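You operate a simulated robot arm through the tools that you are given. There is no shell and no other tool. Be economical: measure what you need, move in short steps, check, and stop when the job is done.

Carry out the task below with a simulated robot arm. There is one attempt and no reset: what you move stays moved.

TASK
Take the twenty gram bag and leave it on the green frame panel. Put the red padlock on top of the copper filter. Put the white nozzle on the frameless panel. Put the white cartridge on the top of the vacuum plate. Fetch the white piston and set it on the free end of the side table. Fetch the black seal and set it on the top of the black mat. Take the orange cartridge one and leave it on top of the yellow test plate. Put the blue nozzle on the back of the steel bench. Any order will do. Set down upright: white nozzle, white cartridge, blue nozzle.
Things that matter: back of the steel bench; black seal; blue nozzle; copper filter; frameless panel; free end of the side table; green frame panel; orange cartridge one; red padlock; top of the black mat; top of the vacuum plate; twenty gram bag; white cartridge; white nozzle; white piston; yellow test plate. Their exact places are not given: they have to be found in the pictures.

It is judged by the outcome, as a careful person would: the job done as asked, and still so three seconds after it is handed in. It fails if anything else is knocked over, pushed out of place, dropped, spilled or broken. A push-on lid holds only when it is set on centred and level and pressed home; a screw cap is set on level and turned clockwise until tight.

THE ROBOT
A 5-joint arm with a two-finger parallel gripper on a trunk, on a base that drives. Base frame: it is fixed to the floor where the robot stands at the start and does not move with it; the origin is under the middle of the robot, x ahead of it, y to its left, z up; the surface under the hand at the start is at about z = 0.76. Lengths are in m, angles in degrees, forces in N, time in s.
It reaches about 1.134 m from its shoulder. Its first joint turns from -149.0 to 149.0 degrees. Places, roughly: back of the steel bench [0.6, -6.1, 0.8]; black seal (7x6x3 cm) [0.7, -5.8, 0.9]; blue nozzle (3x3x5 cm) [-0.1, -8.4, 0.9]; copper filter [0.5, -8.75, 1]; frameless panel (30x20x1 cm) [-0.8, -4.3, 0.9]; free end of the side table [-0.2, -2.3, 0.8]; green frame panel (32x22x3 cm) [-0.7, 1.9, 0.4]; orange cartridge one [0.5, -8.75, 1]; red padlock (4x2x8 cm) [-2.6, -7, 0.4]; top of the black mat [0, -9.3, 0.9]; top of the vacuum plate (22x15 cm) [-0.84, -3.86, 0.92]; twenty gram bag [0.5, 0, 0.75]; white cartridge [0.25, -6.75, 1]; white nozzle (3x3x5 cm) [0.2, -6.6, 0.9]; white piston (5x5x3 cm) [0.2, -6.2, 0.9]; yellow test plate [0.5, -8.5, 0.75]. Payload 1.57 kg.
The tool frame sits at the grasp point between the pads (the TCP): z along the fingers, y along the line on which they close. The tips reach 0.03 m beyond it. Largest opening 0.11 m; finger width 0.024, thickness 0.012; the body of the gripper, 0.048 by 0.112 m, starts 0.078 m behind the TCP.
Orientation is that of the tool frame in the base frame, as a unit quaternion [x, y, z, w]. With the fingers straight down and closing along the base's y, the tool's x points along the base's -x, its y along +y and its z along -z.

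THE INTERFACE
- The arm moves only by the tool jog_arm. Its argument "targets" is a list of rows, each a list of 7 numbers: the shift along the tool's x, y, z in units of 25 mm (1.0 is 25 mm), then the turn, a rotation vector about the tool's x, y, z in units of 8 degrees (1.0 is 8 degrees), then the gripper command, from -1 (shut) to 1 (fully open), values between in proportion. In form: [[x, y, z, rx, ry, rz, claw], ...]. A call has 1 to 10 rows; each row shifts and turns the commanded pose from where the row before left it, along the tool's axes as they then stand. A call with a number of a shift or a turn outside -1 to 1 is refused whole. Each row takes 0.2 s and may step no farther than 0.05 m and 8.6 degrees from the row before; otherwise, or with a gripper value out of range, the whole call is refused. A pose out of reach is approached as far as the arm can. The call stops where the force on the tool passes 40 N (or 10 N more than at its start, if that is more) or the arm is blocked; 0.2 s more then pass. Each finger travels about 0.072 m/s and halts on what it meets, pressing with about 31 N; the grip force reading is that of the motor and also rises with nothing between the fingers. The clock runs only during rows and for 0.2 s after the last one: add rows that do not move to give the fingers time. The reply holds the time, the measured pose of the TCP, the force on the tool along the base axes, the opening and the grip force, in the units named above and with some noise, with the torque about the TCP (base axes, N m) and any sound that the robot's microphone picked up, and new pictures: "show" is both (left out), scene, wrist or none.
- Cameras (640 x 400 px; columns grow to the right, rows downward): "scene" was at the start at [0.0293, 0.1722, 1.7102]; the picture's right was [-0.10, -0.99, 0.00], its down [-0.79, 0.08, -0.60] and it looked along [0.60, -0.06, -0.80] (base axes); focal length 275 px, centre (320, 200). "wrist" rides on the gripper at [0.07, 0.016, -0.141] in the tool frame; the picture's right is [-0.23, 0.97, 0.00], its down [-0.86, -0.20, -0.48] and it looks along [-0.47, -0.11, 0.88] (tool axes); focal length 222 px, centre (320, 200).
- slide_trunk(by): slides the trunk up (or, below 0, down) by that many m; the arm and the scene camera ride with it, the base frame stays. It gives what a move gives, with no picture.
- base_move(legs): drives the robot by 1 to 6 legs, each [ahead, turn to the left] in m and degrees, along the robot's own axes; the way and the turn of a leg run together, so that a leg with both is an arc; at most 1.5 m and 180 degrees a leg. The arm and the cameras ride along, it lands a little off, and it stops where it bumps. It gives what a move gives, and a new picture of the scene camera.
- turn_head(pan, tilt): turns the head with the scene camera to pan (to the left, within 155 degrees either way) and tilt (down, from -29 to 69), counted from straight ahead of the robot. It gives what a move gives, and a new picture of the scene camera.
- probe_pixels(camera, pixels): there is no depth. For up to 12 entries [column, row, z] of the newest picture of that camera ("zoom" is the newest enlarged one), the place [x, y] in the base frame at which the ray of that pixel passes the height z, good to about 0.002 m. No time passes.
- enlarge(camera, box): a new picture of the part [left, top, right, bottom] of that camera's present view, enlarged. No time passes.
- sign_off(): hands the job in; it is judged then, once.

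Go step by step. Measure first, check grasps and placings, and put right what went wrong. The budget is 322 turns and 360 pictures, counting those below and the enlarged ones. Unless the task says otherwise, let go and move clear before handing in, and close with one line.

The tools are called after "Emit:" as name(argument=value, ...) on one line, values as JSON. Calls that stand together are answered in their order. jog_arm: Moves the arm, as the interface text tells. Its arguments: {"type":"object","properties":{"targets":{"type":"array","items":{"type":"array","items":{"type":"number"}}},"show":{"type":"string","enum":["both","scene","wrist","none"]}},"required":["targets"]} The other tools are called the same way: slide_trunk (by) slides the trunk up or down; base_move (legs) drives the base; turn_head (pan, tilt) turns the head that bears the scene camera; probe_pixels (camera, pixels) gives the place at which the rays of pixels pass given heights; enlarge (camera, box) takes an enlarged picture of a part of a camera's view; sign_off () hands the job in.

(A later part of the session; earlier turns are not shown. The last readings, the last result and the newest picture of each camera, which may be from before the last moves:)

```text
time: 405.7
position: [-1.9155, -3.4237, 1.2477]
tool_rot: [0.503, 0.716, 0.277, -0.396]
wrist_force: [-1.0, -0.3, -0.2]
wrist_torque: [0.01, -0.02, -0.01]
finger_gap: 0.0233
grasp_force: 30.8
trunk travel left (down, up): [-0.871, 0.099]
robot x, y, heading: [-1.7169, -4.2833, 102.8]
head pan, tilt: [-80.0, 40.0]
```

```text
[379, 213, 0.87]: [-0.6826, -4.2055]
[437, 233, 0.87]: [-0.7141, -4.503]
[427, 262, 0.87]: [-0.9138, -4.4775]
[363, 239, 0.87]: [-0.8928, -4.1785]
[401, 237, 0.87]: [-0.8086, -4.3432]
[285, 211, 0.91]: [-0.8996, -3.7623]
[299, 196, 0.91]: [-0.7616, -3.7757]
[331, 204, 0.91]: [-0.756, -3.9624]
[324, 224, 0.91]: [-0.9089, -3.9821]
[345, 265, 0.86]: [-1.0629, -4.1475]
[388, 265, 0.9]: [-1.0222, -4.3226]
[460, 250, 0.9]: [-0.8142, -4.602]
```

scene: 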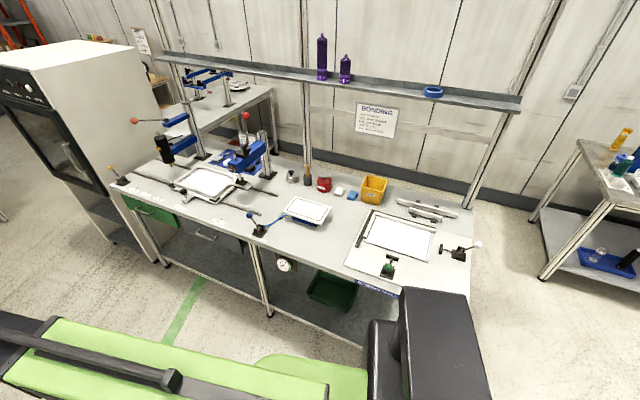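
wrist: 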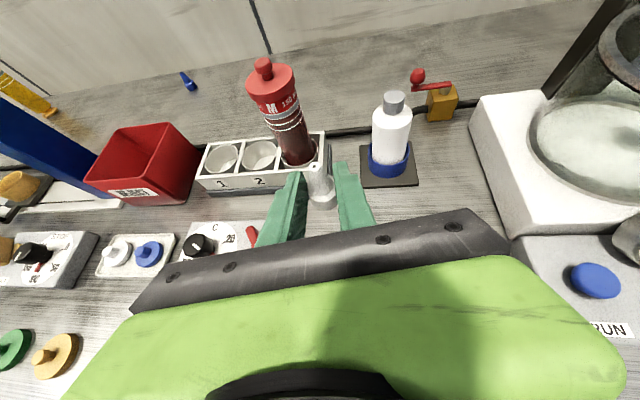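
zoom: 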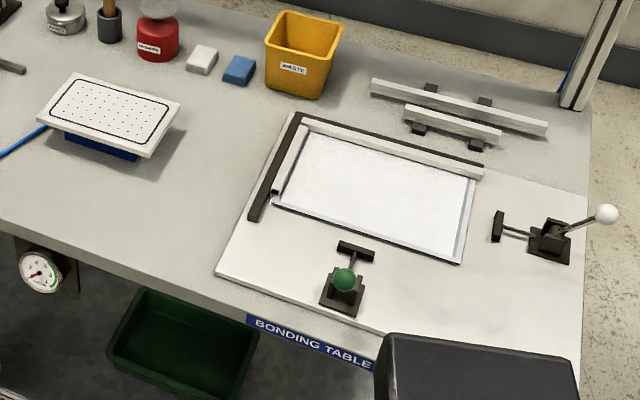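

Panel centre ≈ (−0.80, −4.34), vacuum plate ≈ (−0.83, −3.87). Turning right ~110° to face the panel.

Emit:
base_move(legs=[[0, -110.3]])

Emit:
turn_head(pan=0, tilt=45)

Emit:
jog_arm(targets=[[0, 0, 0, 0, 0, 0, -1]], show="wrist")

```text
time: 410.7
position: [-0.8399, -4.4151, 1.2482]
tool_rot: [0.875, -0.011, 0.483, 0.004]
wrist_force: [0.8, -0.5, -0.7]
wrist_torque: [-0.02, 0.03, 0.05]
finger_gap: 0.0231
grasp_force: 31.4
trunk travel left (down, up): [-0.871, 0.099]
robot x, y, heading: [-1.7169, -4.3148, -8.0]
head pan, tilt: [-80.0, 40.0]
```

scene: 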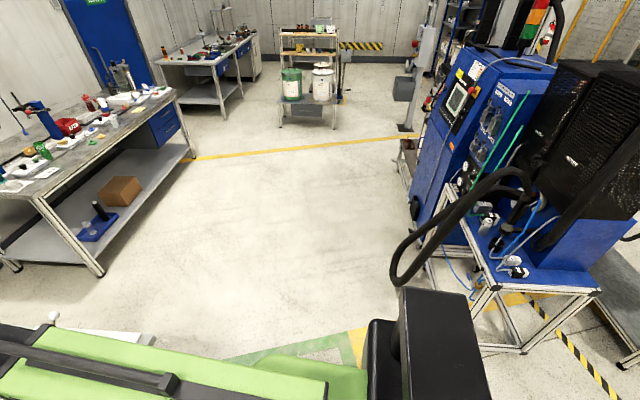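

```text
time: 412.2
position: [-0.8395, -4.4117, 1.2488]
tool_rot: [0.876, -0.01, 0.482, 0.004]
wrist_force: [0.9, 1.0, 1.1]
wrist_torque: [0.02, 0.03, -0.02]
finger_gap: 0.0231
grasp_force: 30.6
trunk travel left (down, up): [-0.871, 0.099]
robot x, y, heading: [-1.7177, -4.3135, -7.9]
head pan, tilt: [0.0, 45.0]
```

scene: 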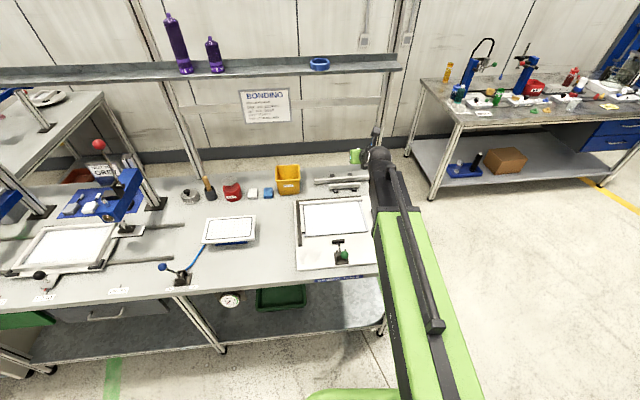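

```text
time: 412.6
position: [-0.8403, -4.4136, 1.2489]
tool_rot: [0.876, -0.011, 0.483, 0.005]
wrist_force: [-0.2, -0.1, -0.2]
wrist_torque: [0.01, 0.01, 0.02]
finger_gap: 0.0232
grasp_force: 31.1
trunk travel left (down, up): [-0.871, 0.099]
robot x, y, heading: [-1.7241, -4.3132, -7.9]
head pan, tilt: [0.0, 45.0]
```

wrist: 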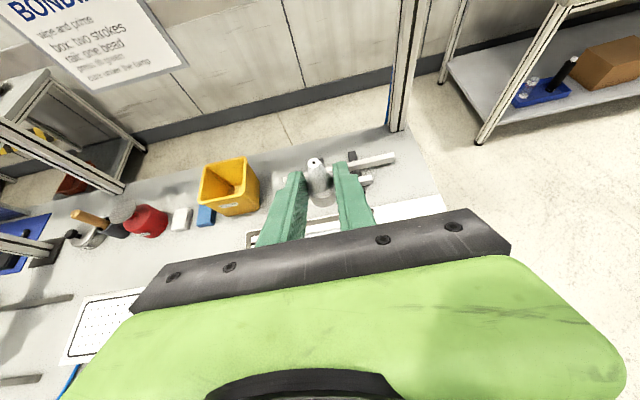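

Slight adjustments: turn 1.3° left, extend 3 cm, then lower toward the panel.

Emit:
base_move(legs=[[0, 1.4]])

Emit:
jog_arm(targets=[[0.56, 0, 0.83, 0, 0, 0, -1], [0.12, 0, 0.17, 0, 0, 0, -1], [0, 0, 0, 0, 0, 0, -1]], show="none")

Emit:
slide_trunk(by=-0.26)

Emit:
jog_arm(targets=[[0, 0, 0, 0, 0, 0, -1]])

```text
time: 413.4
position: [-0.8389, -4.3896, 1.2476]
tool_rot: [0.876, -0.001, 0.483, -0.001]
wrist_force: [0.3, -0.4, 1.0]
wrist_torque: [-0.01, -0.05, 0.02]
finger_gap: 0.0232
grasp_force: 31.0
trunk travel left (down, up): [-0.871, 0.099]
robot x, y, heading: [-1.7171, -4.3146, -6.9]
head pan, tilt: [0.0, 45.0]
```

scene: 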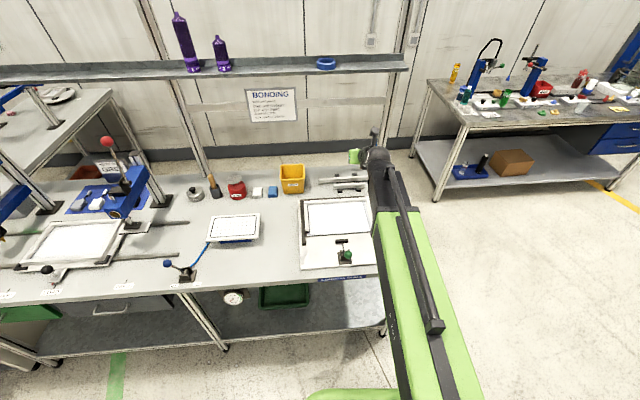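

```text
time: 414.2
position: [-0.8065, -4.3898, 1.2489]
tool_rot: [0.875, 0.001, 0.484, -0.002]
wrist_force: [-0.6, 0.6, 0.3]
wrist_torque: [0.01, 0.02, 0.02]
finger_gap: 0.0232
grasp_force: 30.7
trunk travel left (down, up): [-0.871, 0.099]
robot x, y, heading: [-1.7188, -4.316, -6.4]
head pan, tilt: [0.0, 45.0]
```

```text
time: 416.9
position: [-0.8074, -4.3905, 0.9887]
tool_rot: [0.875, -0.001, 0.483, -0.001]
wrist_force: [-0.4, -0.4, 0.2]
wrist_torque: [0.03, -0.01, -0.02]
finger_gap: 0.0229
grasp_force: 30.8
trunk travel left (down, up): [-0.611, 0.359]
robot x, y, heading: [-1.7169, -4.3153, -6.8]
head pan, tilt: [0.0, 45.0]
```

```text
time: 417.3
position: [-0.8069, -4.39, 0.9886]
tool_rot: [0.876, 0.0, 0.483, -0.002]
wrist_force: [-0.9, 0.1, -1.1]
wrist_torque: [0.02, 0.02, -0.03]
finger_gap: 0.0231
grasp_force: 31.1
trunk travel left (down, up): [-0.611, 0.359]
robot x, y, heading: [-1.72, -4.3108, -6.7]
head pan, tilt: [0.0, 45.0]
```

scene: 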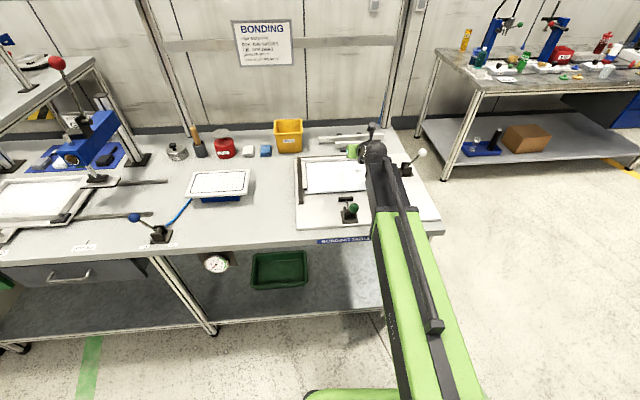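
wrist: 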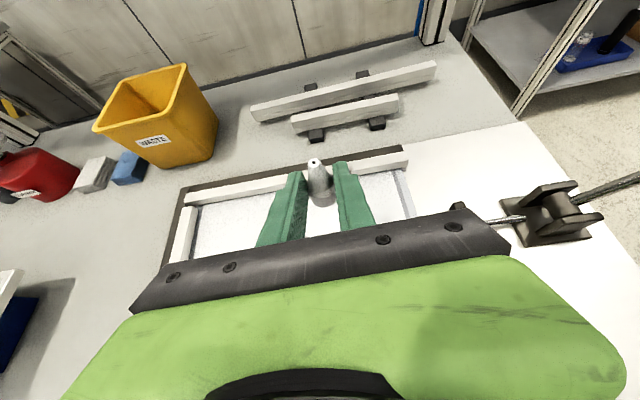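

Clear of both clamps. Lower gradually until contact.

Emit:
slide_trunk(by=-0.06)

Emit:
jog_arm(targets=[[0, 0, 0, 0, 0, 0, -1]])

```text
time: 418.3
position: [-0.8075, -4.39, 0.928]
tool_rot: [0.875, 0.0, 0.484, -0.001]
wrist_force: [-0.3, -0.3, 0.2]
wrist_torque: [0.03, -0.02, -0.02]
finger_gap: 0.0229
grasp_force: 31.2
trunk travel left (down, up): [-0.551, 0.419]
robot x, y, heading: [-1.7209, -4.3135, -6.6]
head pan, tilt: [0.0, 45.0]
```

```text
time: 418.7
position: [-0.8073, -4.3902, 0.929]
tool_rot: [0.875, 0.0, 0.484, -0.001]
wrist_force: [-0.5, 0.2, -0.3]
wrist_torque: [-0.01, -0.03, -0.04]
finger_gap: 0.0233
grasp_force: 31.0
trunk travel left (down, up): [-0.551, 0.419]
robot x, y, heading: [-1.7186, -4.3153, -7.0]
head pan, tilt: [0.0, 45.0]
```

scene: 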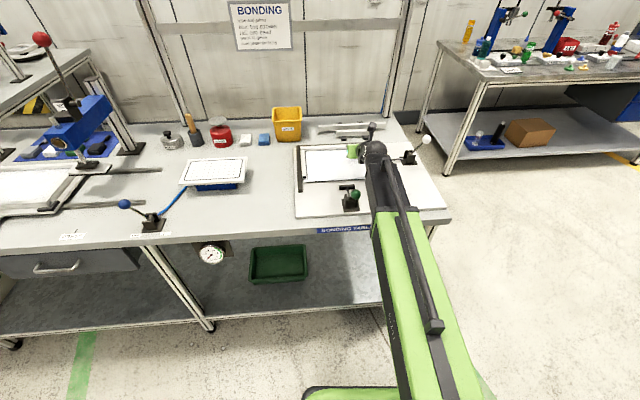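
wrist: 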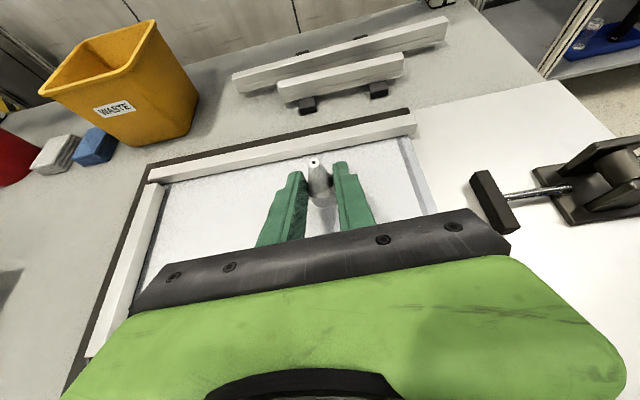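

Emit:
slide_trunk(by=-0.014)

Emit:
slide_trunk(by=-0.006)

Emit:
jog_arm(targets=[[0, 0, 0, 0, 0, 0, -1]], show="wrist")

```text
time: 419.3
position: [-0.8076, -4.3896, 0.9149]
tool_rot: [0.875, 0.0, 0.484, -0.002]
wrist_force: [0.1, 1.0, -0.7]
wrist_torque: [0.0, 0.02, 0.01]
finger_gap: 0.023
grasp_force: 31.7
trunk travel left (down, up): [-0.537, 0.433]
robot x, y, heading: [-1.72, -4.3145, -7.0]
head pan, tilt: [0.0, 45.0]
```

```text
time: 419.9
position: [-0.8075, -4.3892, 0.9098]
tool_rot: [0.876, 0.0, 0.483, -0.001]
wrist_force: [-0.9, -0.7, -0.1]
wrist_torque: [-0.01, -0.01, 0.04]
finger_gap: 0.0231
grasp_force: 31.2
trunk travel left (down, up): [-0.531, 0.439]
robot x, y, heading: [-1.7169, -4.3165, -6.5]
head pan, tilt: [0.0, 45.0]
```

```text
time: 420.2
position: [-0.8068, -4.3896, 0.9082]
tool_rot: [0.875, 0.0, 0.483, -0.001]
wrist_force: [0.8, 0.5, -0.5]
wrist_torque: [0.0, 0.0, 0.0]
finger_gap: 0.0232
grasp_force: 30.9
trunk travel left (down, up): [-0.531, 0.439]
robot x, y, heading: [-1.7184, -4.3132, -6.8]
head pan, tilt: [0.0, 45.0]
```

wrist: 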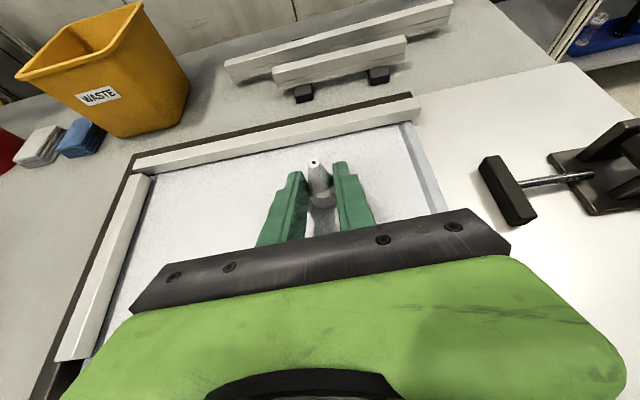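

Emit:
slide_trunk(by=-0.005)

Emit:
slide_trunk(by=-0.004)

Emit:
slide_trunk(by=-0.004)

```text
time: 420.8
position: [-0.8076, -4.3901, 0.9043]
tool_rot: [0.875, 0.0, 0.484, -0.001]
wrist_force: [3.6, 0.4, 6.4]
wrist_torque: [0.0, -0.26, -0.03]
finger_gap: 0.023
grasp_force: 31.1
trunk travel left (down, up): [-0.526, 0.444]
robot x, y, heading: [-1.72, -4.3125, -6.9]
head pan, tilt: [0.0, 45.0]
```

```text
time: 421.3
position: [-0.8082, -4.3904, 0.9032]
tool_rot: [0.874, 0.0, 0.486, -0.001]
wrist_force: [7.3, 1.3, 28.5]
wrist_torque: [-0.01, -0.72, 0.0]
finger_gap: 0.0232
grasp_force: 31.2
trunk travel left (down, up): [-0.522, 0.448]
robot x, y, heading: [-1.7196, -4.3174, -6.6]
head pan, tilt: [0.0, 45.0]
```

```text
time: 421.9
position: [-0.8086, -4.389, 0.8986]
tool_rot: [0.874, 0.0, 0.486, -0.001]
wrist_force: [0.5, 0.6, 26.3]
wrist_torque: [-0.05, -0.55, -0.03]
finger_gap: 0.0234
grasp_force: 31.0
trunk travel left (down, up): [-0.518, 0.452]
robot x, y, heading: [-1.7182, -4.3169, -6.7]
head pan, tilt: [0.0, 45.0]
```

Seated (it slipped up slightly in the grip, so it's flat down). Relieve and open.

Emit:
slide_trunk(by=0.004)

Emit:
jog_arm(targets=[[0, 0, 0, 0, 0, 0, 0], [0, 0, 0, 0, 0, 0, 0], [0, 0, 0, 0, 0, 0, 0], [0, 0, 0, 0, 0, 0, 0]], show="wrist")

Emit:
slide_trunk(by=0.1)

Emit:
jog_arm(targets=[[0, 0, 0, 0, 0, 0, 0]], show="wrist")

```text
time: 422.4
position: [-0.8075, -4.3905, 0.898]
tool_rot: [0.876, 0.0, 0.483, -0.001]
wrist_force: [0.4, 0.6, -0.2]
wrist_torque: [0.0, 0.0, -0.03]
finger_gap: 0.0235
grasp_force: 31.1
trunk travel left (down, up): [-0.522, 0.448]
robot x, y, heading: [-1.7181, -4.3086, -6.6]
head pan, tilt: [0.0, 45.0]
```

```text
time: 423.4
position: [-0.8082, -4.3901, 0.8996]
tool_rot: [0.876, 0.0, 0.483, -0.001]
wrist_force: [0.5, 0.7, -0.4]
wrist_torque: [0.0, -0.01, 0.01]
finger_gap: 0.0551
grasp_force: 0.0
trunk travel left (down, up): [-0.522, 0.448]
robot x, y, heading: [-1.7181, -4.3105, -6.8]
head pan, tilt: [0.0, 45.0]
```

wrist: 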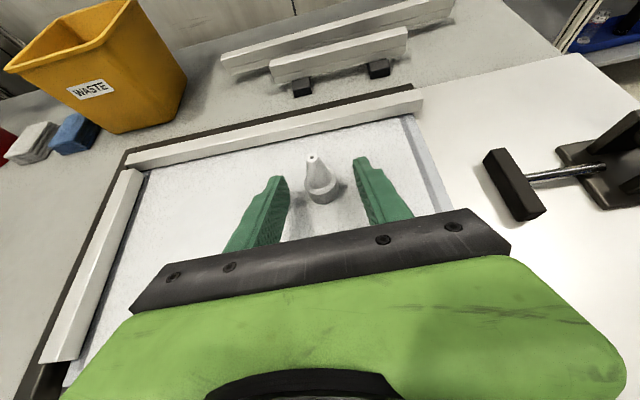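

```text
time: 424.7
position: [-0.8066, -4.3909, 1.0004]
tool_rot: [0.875, 0.0, 0.484, -0.001]
wrist_force: [-0.4, 0.6, -0.4]
wrist_torque: [0.02, 0.02, 0.0]
finger_gap: 0.0552
grasp_force: 0.1
trunk travel left (down, up): [-0.622, 0.348]
robot x, y, heading: [-1.7219, -4.3088, -7.0]
head pan, tilt: [0.0, 45.0]
```

```text
time: 425.1
position: [-0.8078, -4.3901, 1.0007]
tool_rot: [0.875, 0.001, 0.484, -0.002]
wrist_force: [0.4, -0.6, 0.1]
wrist_torque: [-0.01, -0.01, 0.03]
finger_gap: 0.0548
grasp_force: 0.0
trunk travel left (down, up): [-0.622, 0.348]
robot x, y, heading: [-1.7233, -4.312, -6.4]
head pan, tilt: [0.0, 45.0]
```

wrist: 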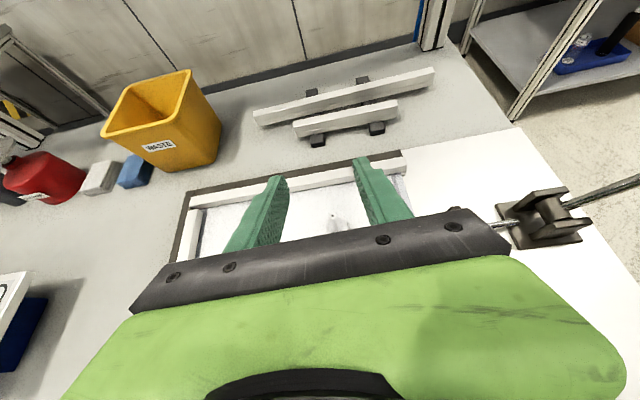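

The white nozzle stands on the frameless panel. Raise and drive back to the steel bench for the white cartridge.

Emit:
slide_trunk(by=0.25)

Emit:
base_move(legs=[[-0.1, 0], [0, -68.4], [1.4, 0], [1.02, 0], [0, 75]])

Emit:
turn_head(pan=0, tilt=40)

```text
time: 427.7
position: [-0.8074, -4.3902, 1.2503]
tool_rot: [0.875, 0.0, 0.484, -0.001]
wrist_force: [0.1, -1.0, 0.2]
wrist_torque: [0.01, 0.02, 0.0]
finger_gap: 0.0552
grasp_force: 0.1
trunk travel left (down, up): [-0.872, 0.098]
robot x, y, heading: [-1.7175, -4.3138, -6.6]
head pan, tilt: [0.0, 45.0]
```

```text
time: 446.5
position: [-0.2869, -6.605, 1.2525]
tool_rot: [0.873, 0.056, 0.483, -0.034]
wrist_force: [-0.6, -0.9, 0.5]
wrist_torque: [0.04, -0.04, 0.04]
finger_gap: 0.0549
grasp_force: 0.0
trunk travel left (down, up): [-0.872, 0.098]
robot x, y, heading: [-1.2002, -6.6104, -0.2]
head pan, tilt: [0.0, 45.0]
```

scene: 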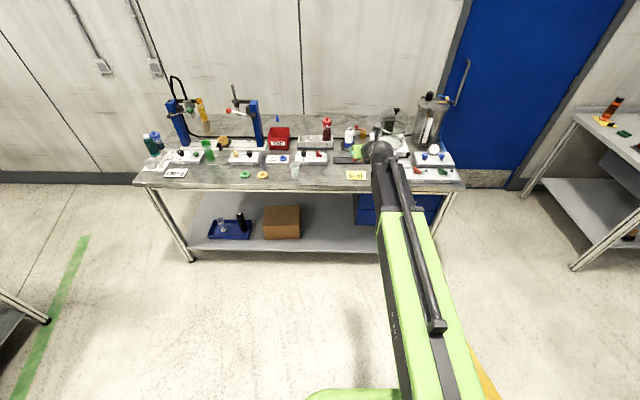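

```text
time: 447.2
position: [-0.2833, -6.6023, 1.2501]
tool_rot: [0.874, 0.055, 0.482, -0.032]
wrist_force: [0.3, -0.3, -1.2]
wrist_torque: [-0.03, 0.05, 0.03]
finger_gap: 0.055
grasp_force: 0.0
trunk travel left (down, up): [-0.872, 0.098]
robot x, y, heading: [-1.2015, -6.6108, -0.2]
head pan, tilt: [0.0, 40.0]
```

scene: 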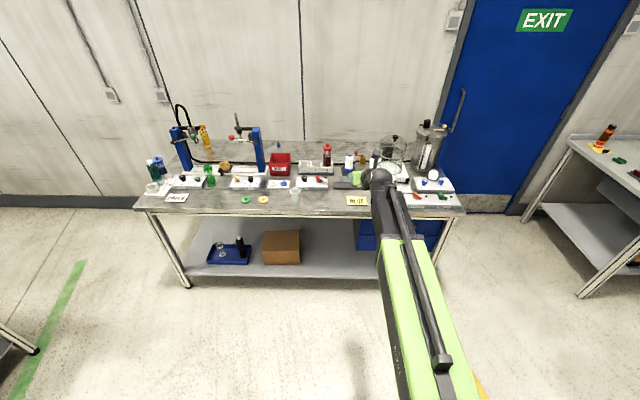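

Drive ahead 0.48 m with fingers fully open and look at the white cartridge from above.

Emit:
base_move(legs=[[0, -2.5], [0.46, 0]])

Emit:
jog_arm(targets=[[0, 0, 0, 0, 0, 0, 1], [0, 0, 0, 0, 0, 0, 1]], show="wrist")

Emit:
enlarge(camera="scene", box=[290, 130, 400, 230])

```text
time: 450.3
position: [0.1781, -6.6566, 1.2492]
tool_rot: [0.875, 0.04, 0.482, -0.024]
wrist_force: [1.2, 0.0, 0.9]
wrist_torque: [0.02, 0.01, -0.02]
finger_gap: 0.0553
grasp_force: 0.0
trunk travel left (down, up): [-0.872, 0.098]
robot x, y, heading: [-0.7344, -6.6327, -2.4]
head pan, tilt: [0.0, 40.0]
```

scene: 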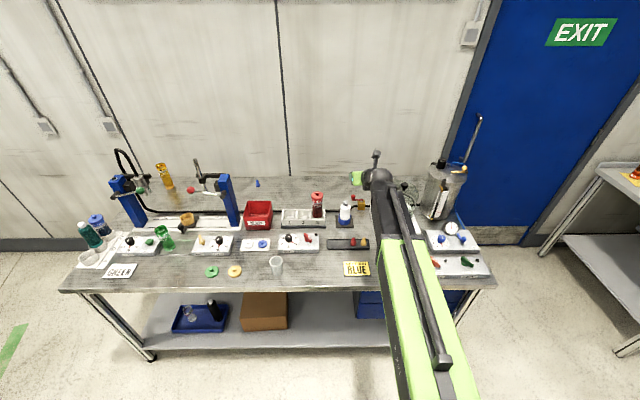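

```text
time: 450.9
position: [0.178, -6.6568, 1.2497]
tool_rot: [0.874, 0.039, 0.483, -0.024]
wrist_force: [0.1, -0.5, -0.4]
wrist_torque: [0.0, 0.0, -0.01]
finger_gap: 0.1102
grasp_force: 0.0
trunk travel left (down, up): [-0.872, 0.098]
robot x, y, heading: [-0.7377, -6.6319, -2.7]
head pan, tilt: [0.0, 40.0]
```

wrist: 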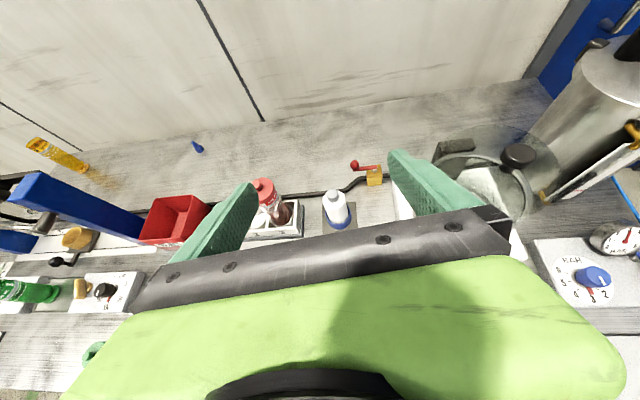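

```text
4.00 times, centred on (345, 180) of scene
```

zoom: 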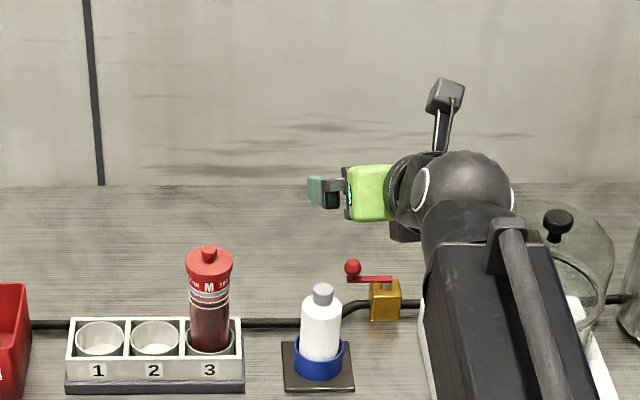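

Triangulating the cartridge's cap: scene (345.8,202.5), wrist (335,195).

Emit:
probe_pixels(camera="scene", pixels=[[345.8, 202.5, 0.96], [345.8, 202.5, 0.99], [345.8, 202.5, 1.02], [344.5, 226, 0.855], [344.5, 213, 0.92]])

Emit:
enlarge(camera="wrist", box=[290, 160, 400, 240])

Emit:
probe_pixels(camera="wrist", pixels=[[333, 193, 0.96], [333, 193, 0.99], [333, 193, 1.02], [340, 222, 0.87]])

```text
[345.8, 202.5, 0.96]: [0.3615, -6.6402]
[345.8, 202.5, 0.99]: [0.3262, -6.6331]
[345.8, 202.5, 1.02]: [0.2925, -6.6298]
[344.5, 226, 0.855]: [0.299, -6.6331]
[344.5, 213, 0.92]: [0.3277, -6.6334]
```

```text
5.00 times, centred on (345, 200) of wrist
```

zoom: 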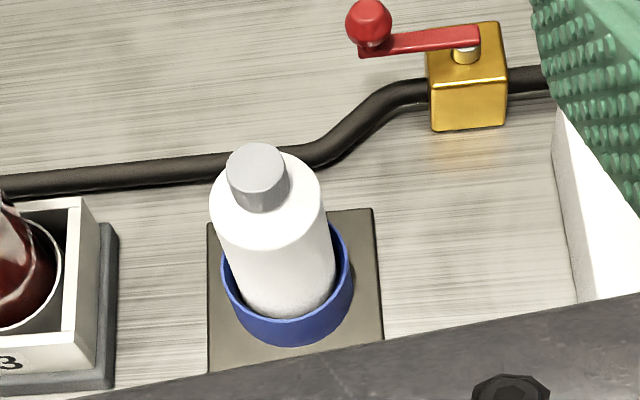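

```text
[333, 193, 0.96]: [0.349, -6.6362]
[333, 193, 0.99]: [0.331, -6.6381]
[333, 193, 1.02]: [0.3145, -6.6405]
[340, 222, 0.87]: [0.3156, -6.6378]
```

Cartridge axis ≈ (0.326, −6.636), cap top ≈ 0.985. Nudge left 8 mm, extend 5 cm, and lower behind it to z ≈ 0.935.

Emit:
jog_arm(targets=[[0.56, -0.16, 0.83, 0, 0, 0, 1], [0.56, -0.16, 0.83, 0, 0, 0, 1], [0, 0, 0, 0, 0, 0, 1]], show="none")

Emit:
slide_trunk(by=-0.26)

Emit:
slide_trunk(by=-0.055)

Emit:
jog_arm(targets=[[0, 0, 0, 0, 0, 0, 1]])

```text
time: 451.7
position: [0.2263, -6.6454, 1.2507]
tool_rot: [0.874, 0.039, 0.483, -0.023]
wrist_force: [0.2, -0.3, 0.2]
wrist_torque: [0.02, 0.01, -0.02]
finger_gap: 0.1098
grasp_force: 0.0
trunk travel left (down, up): [-0.872, 0.098]
robot x, y, heading: [-0.7333, -6.6337, -2.5]
head pan, tilt: [0.0, 40.0]
```

```text
time: 454.4
position: [0.2268, -6.6441, 0.9902]
tool_rot: [0.874, 0.038, 0.484, -0.022]
wrist_force: [-0.2, -0.7, 0.0]
wrist_torque: [0.0, -0.02, 0.0]
finger_gap: 0.1101
grasp_force: 0.1
trunk travel left (down, up): [-0.612, 0.358]
robot x, y, heading: [-0.7352, -6.6331, -2.3]
head pan, tilt: [0.0, 40.0]
```

```text
time: 455.4
position: [0.226, -6.6451, 0.9352]
tool_rot: [0.874, 0.039, 0.483, -0.023]
wrist_force: [0.4, 0.1, 0.1]
wrist_torque: [-0.01, -0.02, 0.02]
finger_gap: 0.1098
grasp_force: 0.0
trunk travel left (down, up): [-0.557, 0.413]
robot x, y, heading: [-0.7358, -6.6359, -2.5]
head pan, tilt: [0.0, 40.0]
```

```text
time: 455.8
position: [0.2269, -6.6446, 0.9364]
tool_rot: [0.874, 0.039, 0.483, -0.022]
wrist_force: [-0.2, 0.0, -0.2]
wrist_torque: [0.01, 0.02, -0.01]
finger_gap: 0.1103
grasp_force: 0.0
trunk travel left (down, up): [-0.557, 0.413]
robot x, y, heading: [-0.7379, -6.6302, -2.4]
head pan, tilt: [0.0, 40.0]
```

scene: 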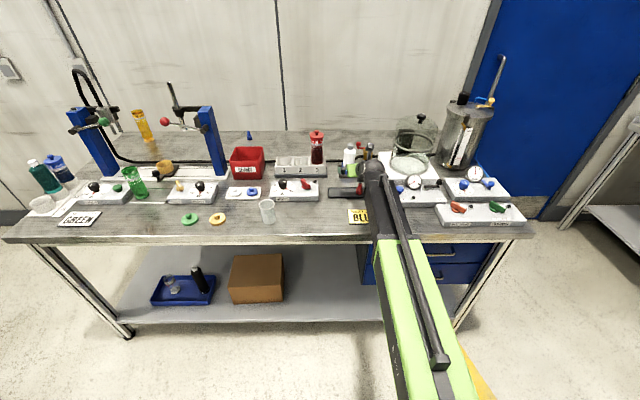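
wrist: 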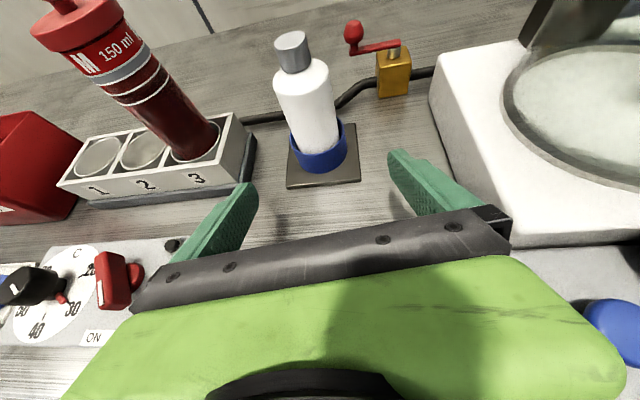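

Aligned with the cartridge ((305,110)). Advance 9.8 cm.

Emit:
jog_arm(targets=[[0.56, 0, 0.83, 0, 0, 0, 1], [0.56, 0, 0.83, 0, 0, 0, 1], [0.56, 0, 0.83, 0, 0, 0, 1], [0.5, 0, 0.74, 0, 0, 0, 1], [0, 0, 0, 0, 0, 0, 1]], show="wrist")

```text
time: 457.0
position: [0.3234, -6.635, 0.9347]
tool_rot: [0.874, 0.039, 0.484, -0.022]
wrist_force: [0.3, 0.0, 0.5]
wrist_torque: [0.01, 0.04, 0.02]
finger_gap: 0.1102
grasp_force: 0.1
trunk travel left (down, up): [-0.557, 0.413]
robot x, y, heading: [-0.7369, -6.6351, -2.5]
head pan, tilt: [0.0, 40.0]
```

wrist: 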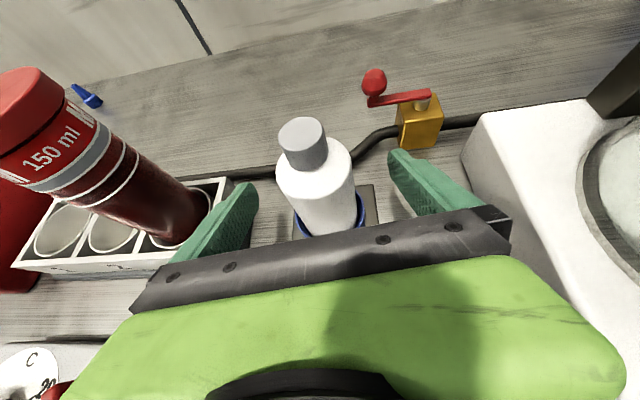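

Straddled. Closing and lifting.

Emit:
jog_arm(targets=[[0, 0, 0, 0, 0, 0, -1], [0, 0, 0, 0, 0, 0, -1], [0, 0, 0, 0, 0, 0, -1], [0, 0, 0, 0, 0, 0, -1], [0, 0, 0, 0, 0, 0, -1]], show="wrist")

Emit:
slide_trunk(by=0.12)

Emit:
jog_arm(targets=[[0, 0, 0, 0, 0, 0, -1]])

```text
time: 458.2
position: [0.3226, -6.6362, 0.9352]
tool_rot: [0.874, 0.038, 0.484, -0.022]
wrist_force: [0.7, 0.1, -0.7]
wrist_torque: [0.02, -0.01, -0.03]
finger_gap: 0.0488
grasp_force: 30.9
trunk travel left (down, up): [-0.557, 0.413]
robot x, y, heading: [-0.736, -6.6315, -2.2]
head pan, tilt: [0.0, 40.0]
```

wrist: 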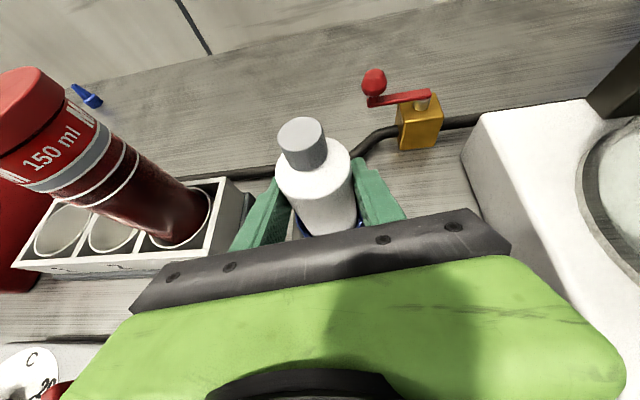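

```text
time: 459.7
position: [0.3243, -6.6351, 1.0546]
tool_rot: [0.874, 0.039, 0.484, -0.023]
wrist_force: [0.1, -0.5, -2.6]
wrist_torque: [0.03, -0.01, -0.02]
finger_gap: 0.049
grasp_force: 31.1
trunk travel left (down, up): [-0.677, 0.293]
robot x, y, heading: [-0.7367, -6.6316, -2.8]
head pan, tilt: [0.0, 40.0]
```

```text
time: 460.1
position: [0.3237, -6.6361, 1.0557]
tool_rot: [0.874, 0.039, 0.485, -0.023]
wrist_force: [0.2, 0.1, -2.3]
wrist_torque: [-0.02, 0.01, -0.01]
finger_gap: 0.0488
grasp_force: 31.3
trunk travel left (down, up): [-0.677, 0.293]
robot x, y, heading: [-0.7396, -6.6335, -2.3]
head pan, tilt: [0.0, 40.0]
```

scene: 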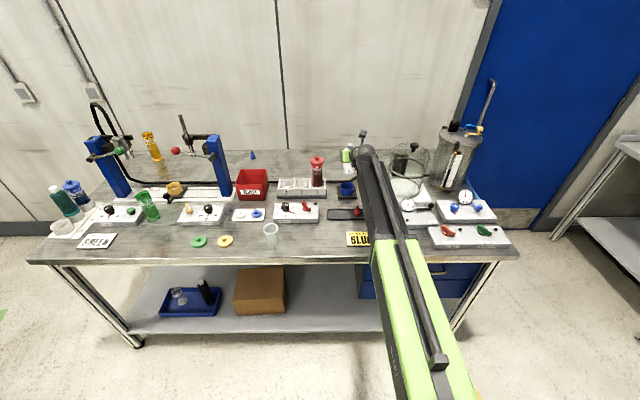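
wrist: 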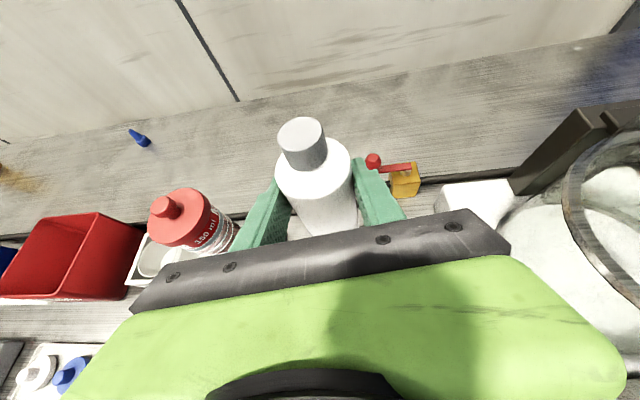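

Cartridge lifted out of its cup. Raise, retract and drive to the vacuum plate.

Emit:
slide_trunk(by=0.2)

Emit:
jog_arm(targets=[[-0.56, 0, -0.83, 0, 0, 0, -1], [-0.56, 0, -0.83, 0, 0, 0, -1], [-0.56, 0, -0.83, 0, 0, 0, -1], [-0.56, 0, -0.83, 0, 0, 0, -1], [-0.56, 0, -0.83, 0, 0, 0, -1], [-0.56, 0, -0.83, 0, 0, 0, -1], [-0.56, 0, -0.83, 0, 0, 0, -1], [0, 0, 0, 0, 0, 0, -1]], show="none")

Emit:
base_move(legs=[[-0.45, 0], [0, 103.7], [1.45, 0], [1.416, 0], [0, -106.3]])

Emit:
turn_head(pan=0, tilt=45)

Emit:
jog_arm(targets=[[0, 0, 0, 0, 0, 0, -1]], show="wrist")

```text
time: 462.2
position: [0.3234, -6.6337, 1.2544]
tool_rot: [0.874, 0.039, 0.484, -0.023]
wrist_force: [0.9, -0.3, -1.6]
wrist_torque: [0.01, 0.04, -0.01]
finger_gap: 0.0491
grasp_force: 31.1
trunk travel left (down, up): [-0.877, 0.093]
robot x, y, heading: [-0.7375, -6.6358, -2.4]
head pan, tilt: [0.0, 40.0]
```

```text
time: 464.0
position: [0.1494, -6.6524, 1.2539]
tool_rot: [0.874, 0.04, 0.484, -0.024]
wrist_force: [-0.1, -0.9, -1.3]
wrist_torque: [-0.01, 0.02, 0.0]
finger_gap: 0.0492
grasp_force: 30.9
out of reach, approached as far as the arm can: row 5
trunk travel left (down, up): [-0.877, 0.093]
robot x, y, heading: [-0.7385, -6.632, -2.4]
head pan, tilt: [0.0, 40.0]
```

```text
time: 489.1
position: [-0.86, -3.8601, 1.2557]
tool_rot: [0.875, 0.018, 0.484, -0.01]
wrist_force: [-0.4, 0.7, -1.9]
wrist_torque: [-0.02, 0.0, -0.1]
finger_gap: 0.0489
grasp_force: 30.9
trunk travel left (down, up): [-0.877, 0.093]
robot x, y, heading: [-1.7506, -3.8276, -4.6]
head pan, tilt: [0.0, 40.0]
```

scene: 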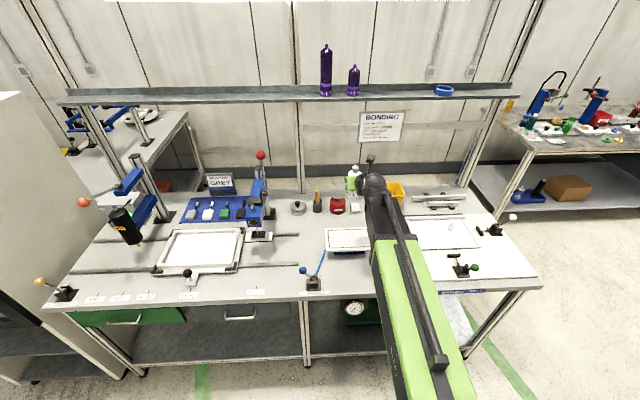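

```text
time: 489.7
position: [-0.8611, -3.8628, 1.255]
tool_rot: [0.875, 0.018, 0.484, -0.011]
wrist_force: [-1.0, -0.5, -1.6]
wrist_torque: [0.02, 0.01, -0.05]
finger_gap: 0.0487
grasp_force: 31.3
trunk travel left (down, up): [-0.877, 0.093]
robot x, y, heading: [-1.7501, -3.8274, -4.7]
head pan, tilt: [0.0, 45.0]
```

scene: 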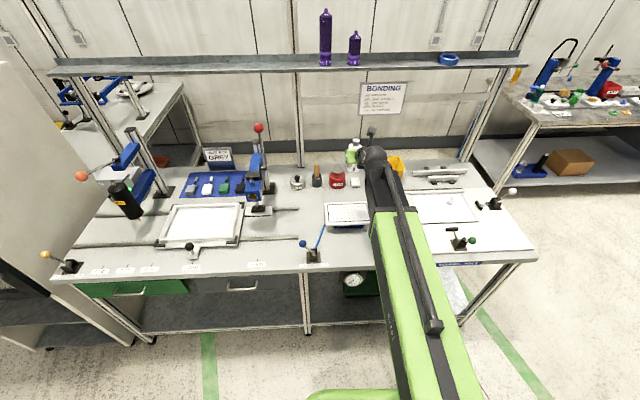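

```text
time: 490.1
position: [-0.8614, -3.8629, 1.2553]
tool_rot: [0.875, 0.019, 0.484, -0.012]
wrist_force: [-0.3, -0.4, -1.7]
wrist_torque: [0.0, 0.05, 0.0]
finger_gap: 0.0488
grasp_force: 30.8
trunk travel left (down, up): [-0.877, 0.093]
robot x, y, heading: [-1.7489, -3.8246, -4.6]
head pan, tilt: [0.0, 45.0]
```

wrist: 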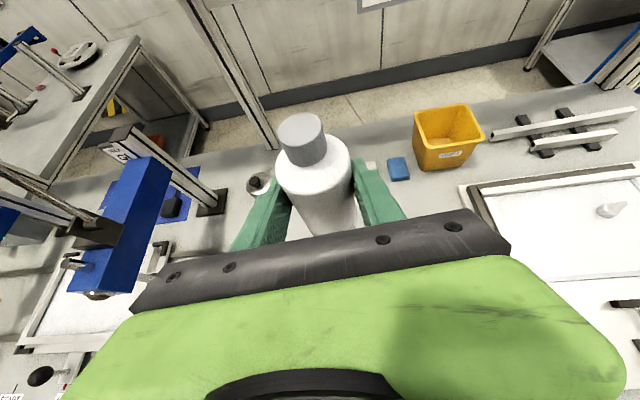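

The hand is over the vacuum plate; extend 2.8 cm and lower carefully (expect contact near TCP z ≈ 0.99).

Emit:
jog_arm(targets=[[0.56, 0, 0.83, 0, 0, 0, -1], [0.06, 0, 0.1, 0, 0, 0, -1], [0, 0, 0, 0, 0, 0, -1]], show="none")

Emit:
slide_trunk(by=-0.2)

Emit:
turn_head(pan=8, tilt=45)

Emit:
enlarge(camera="scene", box=[300, 80, 460, 240])

```text
time: 490.9
position: [-0.8337, -3.8618, 1.2553]
tool_rot: [0.875, 0.02, 0.484, -0.012]
wrist_force: [0.6, -0.1, -1.3]
wrist_torque: [0.01, 0.01, 0.02]
finger_gap: 0.0486
grasp_force: 31.2
trunk travel left (down, up): [-0.877, 0.093]
robot x, y, heading: [-1.7483, -3.8261, -4.8]
head pan, tilt: [0.0, 45.0]
```

```text
time: 493.1
position: [-0.8331, -3.862, 1.0554]
tool_rot: [0.875, 0.018, 0.484, -0.011]
wrist_force: [-0.2, 0.1, -1.7]
wrist_torque: [-0.02, 0.01, 0.02]
finger_gap: 0.0489
grasp_force: 30.6
trunk travel left (down, up): [-0.677, 0.293]
robot x, y, heading: [-1.7468, -3.8258, -4.7]
head pan, tilt: [0.0, 45.0]
```

```text
time: 493.8
position: [-0.8342, -3.8609, 1.0536]
tool_rot: [0.874, 0.018, 0.485, -0.011]
wrist_force: [-0.1, 0.5, -1.5]
wrist_torque: [-0.03, 0.02, -0.01]
finger_gap: 0.0489
grasp_force: 30.9
trunk travel left (down, up): [-0.677, 0.293]
robot x, y, heading: [-1.7507, -3.8291, -4.6]
head pan, tilt: [8.0, 45.0]
```

scene: 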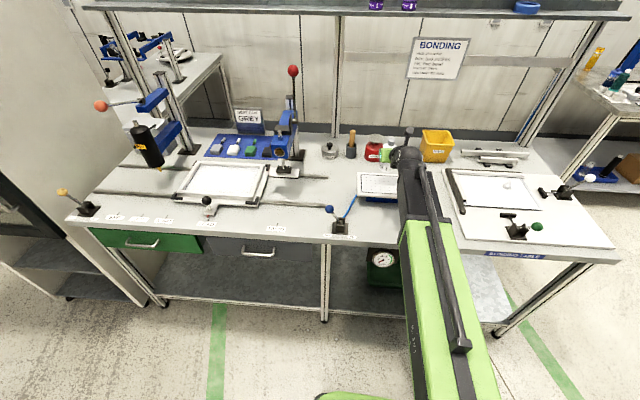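

```text
2.50 times, centred on (380, 160) of scene
```

zoom: 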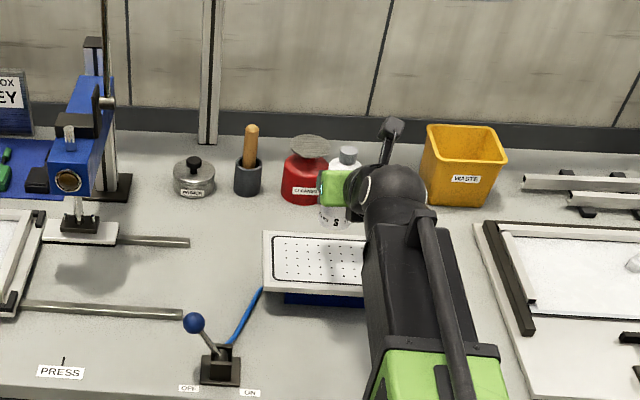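

Emit:
slide_trunk(by=-0.04)

Emit:
slide_trunk(by=-0.01)

Emit:
slide_trunk(by=-0.008)

Emit:
enlarge(camera="scene", box=[320, 80, 440, 200])

```text
time: 494.6
position: [-0.8344, -3.8613, 1.0151]
tool_rot: [0.874, 0.018, 0.485, -0.011]
wrist_force: [0.5, 0.5, -2.1]
wrist_torque: [-0.06, 0.03, -0.02]
finger_gap: 0.0486
grasp_force: 31.1
trunk travel left (down, up): [-0.637, 0.333]
robot x, y, heading: [-1.7479, -3.8269, -4.7]
head pan, tilt: [8.0, 45.0]
```

```text
time: 495.2
position: [-0.8346, -3.8612, 1.0053]
tool_rot: [0.874, 0.018, 0.485, -0.011]
wrist_force: [0.3, -0.3, -2.3]
wrist_torque: [0.02, 0.02, 0.01]
finger_gap: 0.0489
grasp_force: 31.3
trunk travel left (down, up): [-0.627, 0.343]
robot x, y, heading: [-1.7524, -3.8266, -4.6]
head pan, tilt: [8.0, 45.0]
```

```text
time: 495.8
position: [-0.8329, -3.8624, 0.9978]
tool_rot: [0.874, 0.019, 0.485, -0.012]
wrist_force: [0.9, 0.4, -1.7]
wrist_torque: [0.01, 0.02, 0.0]
finger_gap: 0.0488
grasp_force: 30.9
trunk travel left (down, up): [-0.619, 0.351]
robot x, y, heading: [-1.7492, -3.8275, -4.7]
head pan, tilt: [8.0, 45.0]
```

```text
3.33 times, centred on (380, 140) of scene
```

zoom: 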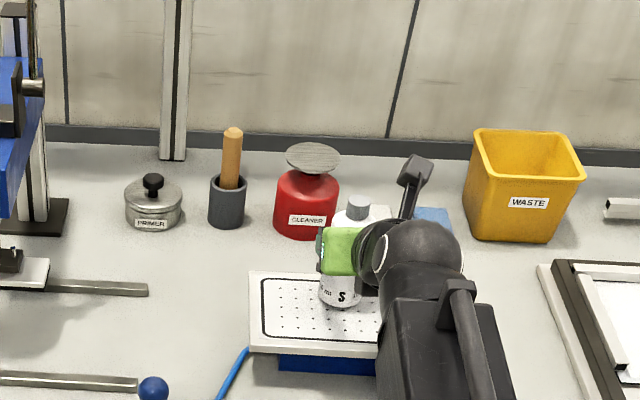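

Bottle is nearly on the plate. Continue in small steps until contact.

Emit:
slide_trunk(by=-0.006)

Emit:
slide_trunk(by=-0.005)

Emit:
slide_trunk(by=-0.005)

```text
time: 496.3
position: [-0.8329, -3.8609, 0.992]
tool_rot: [0.874, 0.019, 0.485, -0.012]
wrist_force: [-0.3, -0.2, -1.5]
wrist_torque: [-0.01, 0.04, -0.01]
finger_gap: 0.0488
grasp_force: 30.2
trunk travel left (down, up): [-0.613, 0.357]
robot x, y, heading: [-1.7459, -3.8288, -4.7]
head pan, tilt: [8.0, 45.0]
```

```text
time: 496.8
position: [-0.8338, -3.8599, 0.99]
tool_rot: [0.873, 0.018, 0.488, -0.011]
wrist_force: [9.1, -0.7, 25.3]
wrist_torque: [-0.06, -0.34, 0.01]
finger_gap: 0.0489
grasp_force: 31.4
trunk travel left (down, up): [-0.608, 0.362]
robot x, y, heading: [-1.7514, -3.8219, -4.8]
head pan, tilt: [8.0, 45.0]
```

```text
time: 497.4
position: [-0.8341, -3.8612, 0.984]
tool_rot: [0.873, 0.018, 0.487, -0.012]
wrist_force: [3.4, -2.0, 27.1]
wrist_torque: [-0.18, -0.41, -0.03]
finger_gap: 0.049
grasp_force: 30.8
trunk travel left (down, up): [-0.603, 0.367]
robot x, y, heading: [-1.7457, -3.8248, -4.7]
head pan, tilt: [8.0, 45.0]
```

Contact at TCP ≈ 0.99. Relieve, open, withdraw straight back, and check.

Emit:
slide_trunk(by=0.005)

Emit:
jog_arm(targets=[[0, 0, 0, 0, 0, 0, 0.8], [0, 0, 0, 0, 0, 0, 0.8], [0, 0, 0, 0, 0, 0, 0.8], [0, 0, 0, 0, 0, 0, 0.8], [0, 0, 0, 0, 0, 0, 0.8]], show="wrist")

Emit:
base_move(legs=[[-0.12, 0]])

Emit:
slide_trunk(by=0.25)

Emit:
jog_arm(targets=[[0, 0, 0, 0, 0, 0, 0.8]], show="wrist")

```text
time: 497.9
position: [-0.833, -3.8605, 0.9847]
tool_rot: [0.875, 0.019, 0.483, -0.012]
wrist_force: [0.1, -0.3, -1.5]
wrist_torque: [0.01, 0.02, -0.02]
finger_gap: 0.0489
grasp_force: 31.4
trunk travel left (down, up): [-0.608, 0.362]
robot x, y, heading: [-1.7496, -3.8263, -4.6]
head pan, tilt: [8.0, 45.0]
```

```text
time: 499.1
position: [-0.8324, -3.8623, 0.985]
tool_rot: [0.874, 0.018, 0.485, -0.011]
wrist_force: [-0.4, 0.1, -0.6]
wrist_torque: [0.01, 0.0, -0.02]
finger_gap: 0.0989
grasp_force: 0.0
trunk travel left (down, up): [-0.608, 0.362]
robot x, y, heading: [-1.7503, -3.8295, -4.6]
head pan, tilt: [8.0, 45.0]
```

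wrist: 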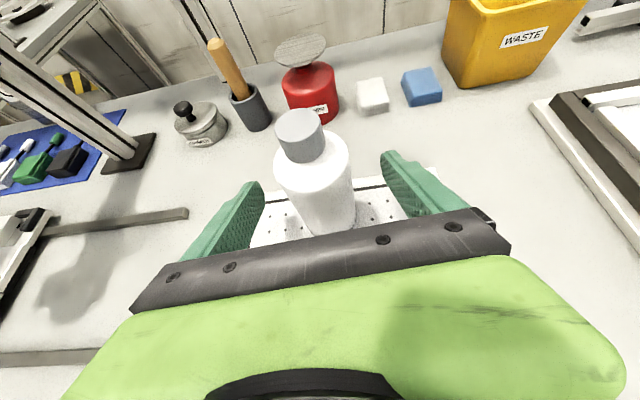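

```text
time: 500.4
position: [-0.9544, -3.8539, 0.9861]
tool_rot: [0.874, 0.017, 0.485, -0.011]
wrist_force: [0.3, 0.4, -0.2]
wrist_torque: [0.0, 0.02, -0.01]
finger_gap: 0.0991
grasp_force: 0.0
trunk travel left (down, up): [-0.608, 0.362]
robot x, y, heading: [-1.871, -3.8169, -4.6]
head pan, tilt: [8.0, 45.0]
```

scene: 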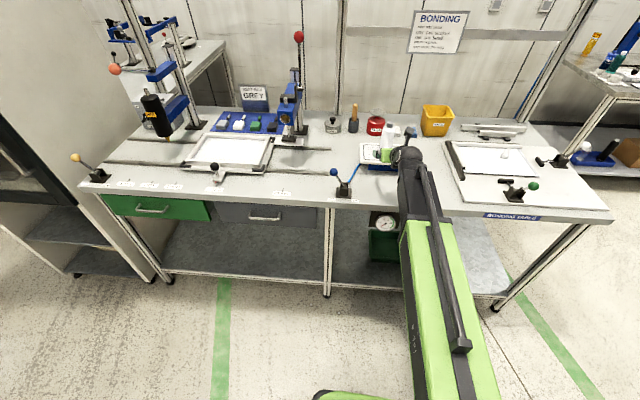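

```text
time: 502.9
position: [-0.9542, -3.8535, 1.2362]
tool_rot: [0.874, 0.017, 0.485, -0.011]
wrist_force: [0.9, 0.8, -0.1]
wrist_torque: [0.02, -0.03, 0.0]
finger_gap: 0.0992
grasp_force: 0.1
trunk travel left (down, up): [-0.858, 0.112]
robot x, y, heading: [-1.8736, -3.8213, -4.9]
head pan, tilt: [8.0, 45.0]
```

```text
time: 503.3
position: [-0.9551, -3.8521, 1.2369]
tool_rot: [0.874, 0.016, 0.485, -0.01]
wrist_force: [-0.6, 0.9, 0.5]
wrist_torque: [-0.01, 0.01, 0.0]
finger_gap: 0.0987
grasp_force: 0.1
trunk travel left (down, up): [-0.858, 0.112]
robot x, y, heading: [-1.8689, -3.8175, -4.8]
head pan, tilt: [8.0, 45.0]
```

wrist: 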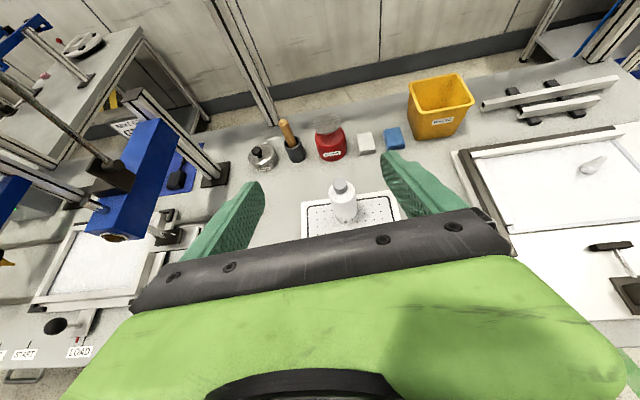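

Both white items stand properly. Next the red padlock near (−2.6, −7.0, 0.4). I'll drive to (−1.35, −7.0) and look toward it.

Emit:
base_move(legs=[[0, -76], [1.5, 0], [1.5, 0], [0.2, 0]])

Emit:
turn_head(pan=-90, tilt=40)

```text
time: 522.3
position: [-1.1923, -7.8982, 1.236]
tool_rot: [0.698, -0.528, 0.387, 0.291]
wrist_force: [0.8, -0.2, -0.3]
wrist_torque: [0.01, 0.03, 0.0]
finger_gap: 0.0992
grasp_force: 0.1
trunk travel left (down, up): [-0.858, 0.112]
robot x, y, heading: [-1.3671, -6.9985, -81.2]
head pan, tilt: [8.0, 45.0]
```

scene: 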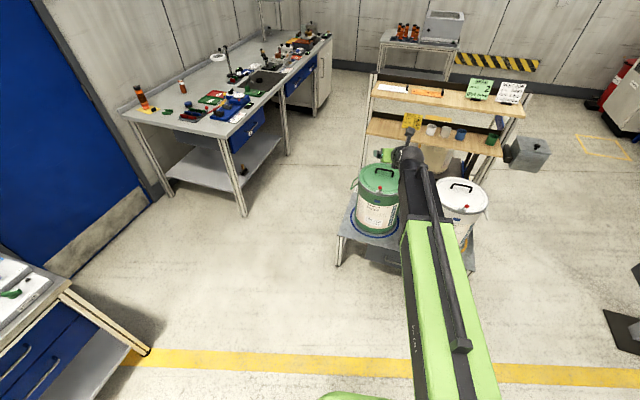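

```text
time: 524.1
position: [-1.1916, -7.8967, 1.236]
tool_rot: [0.697, -0.528, 0.387, 0.292]
wrist_force: [-0.3, -0.7, -0.3]
wrist_torque: [0.04, -0.01, -0.01]
finger_gap: 0.0991
grasp_force: 0.0
trunk travel left (down, up): [-0.858, 0.112]
robot x, y, heading: [-1.3709, -6.995, -81.0]
head pan, tilt: [-90.0, 40.0]
```

scene: 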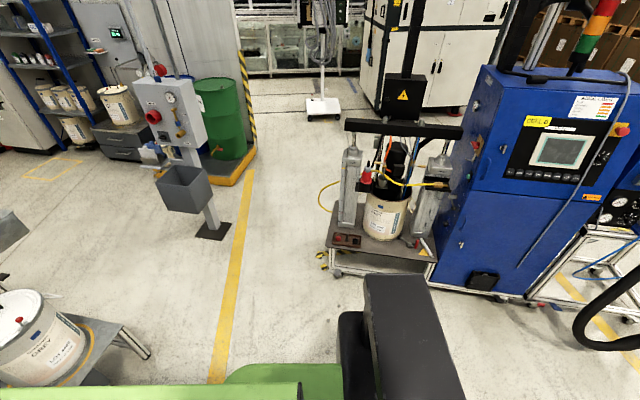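

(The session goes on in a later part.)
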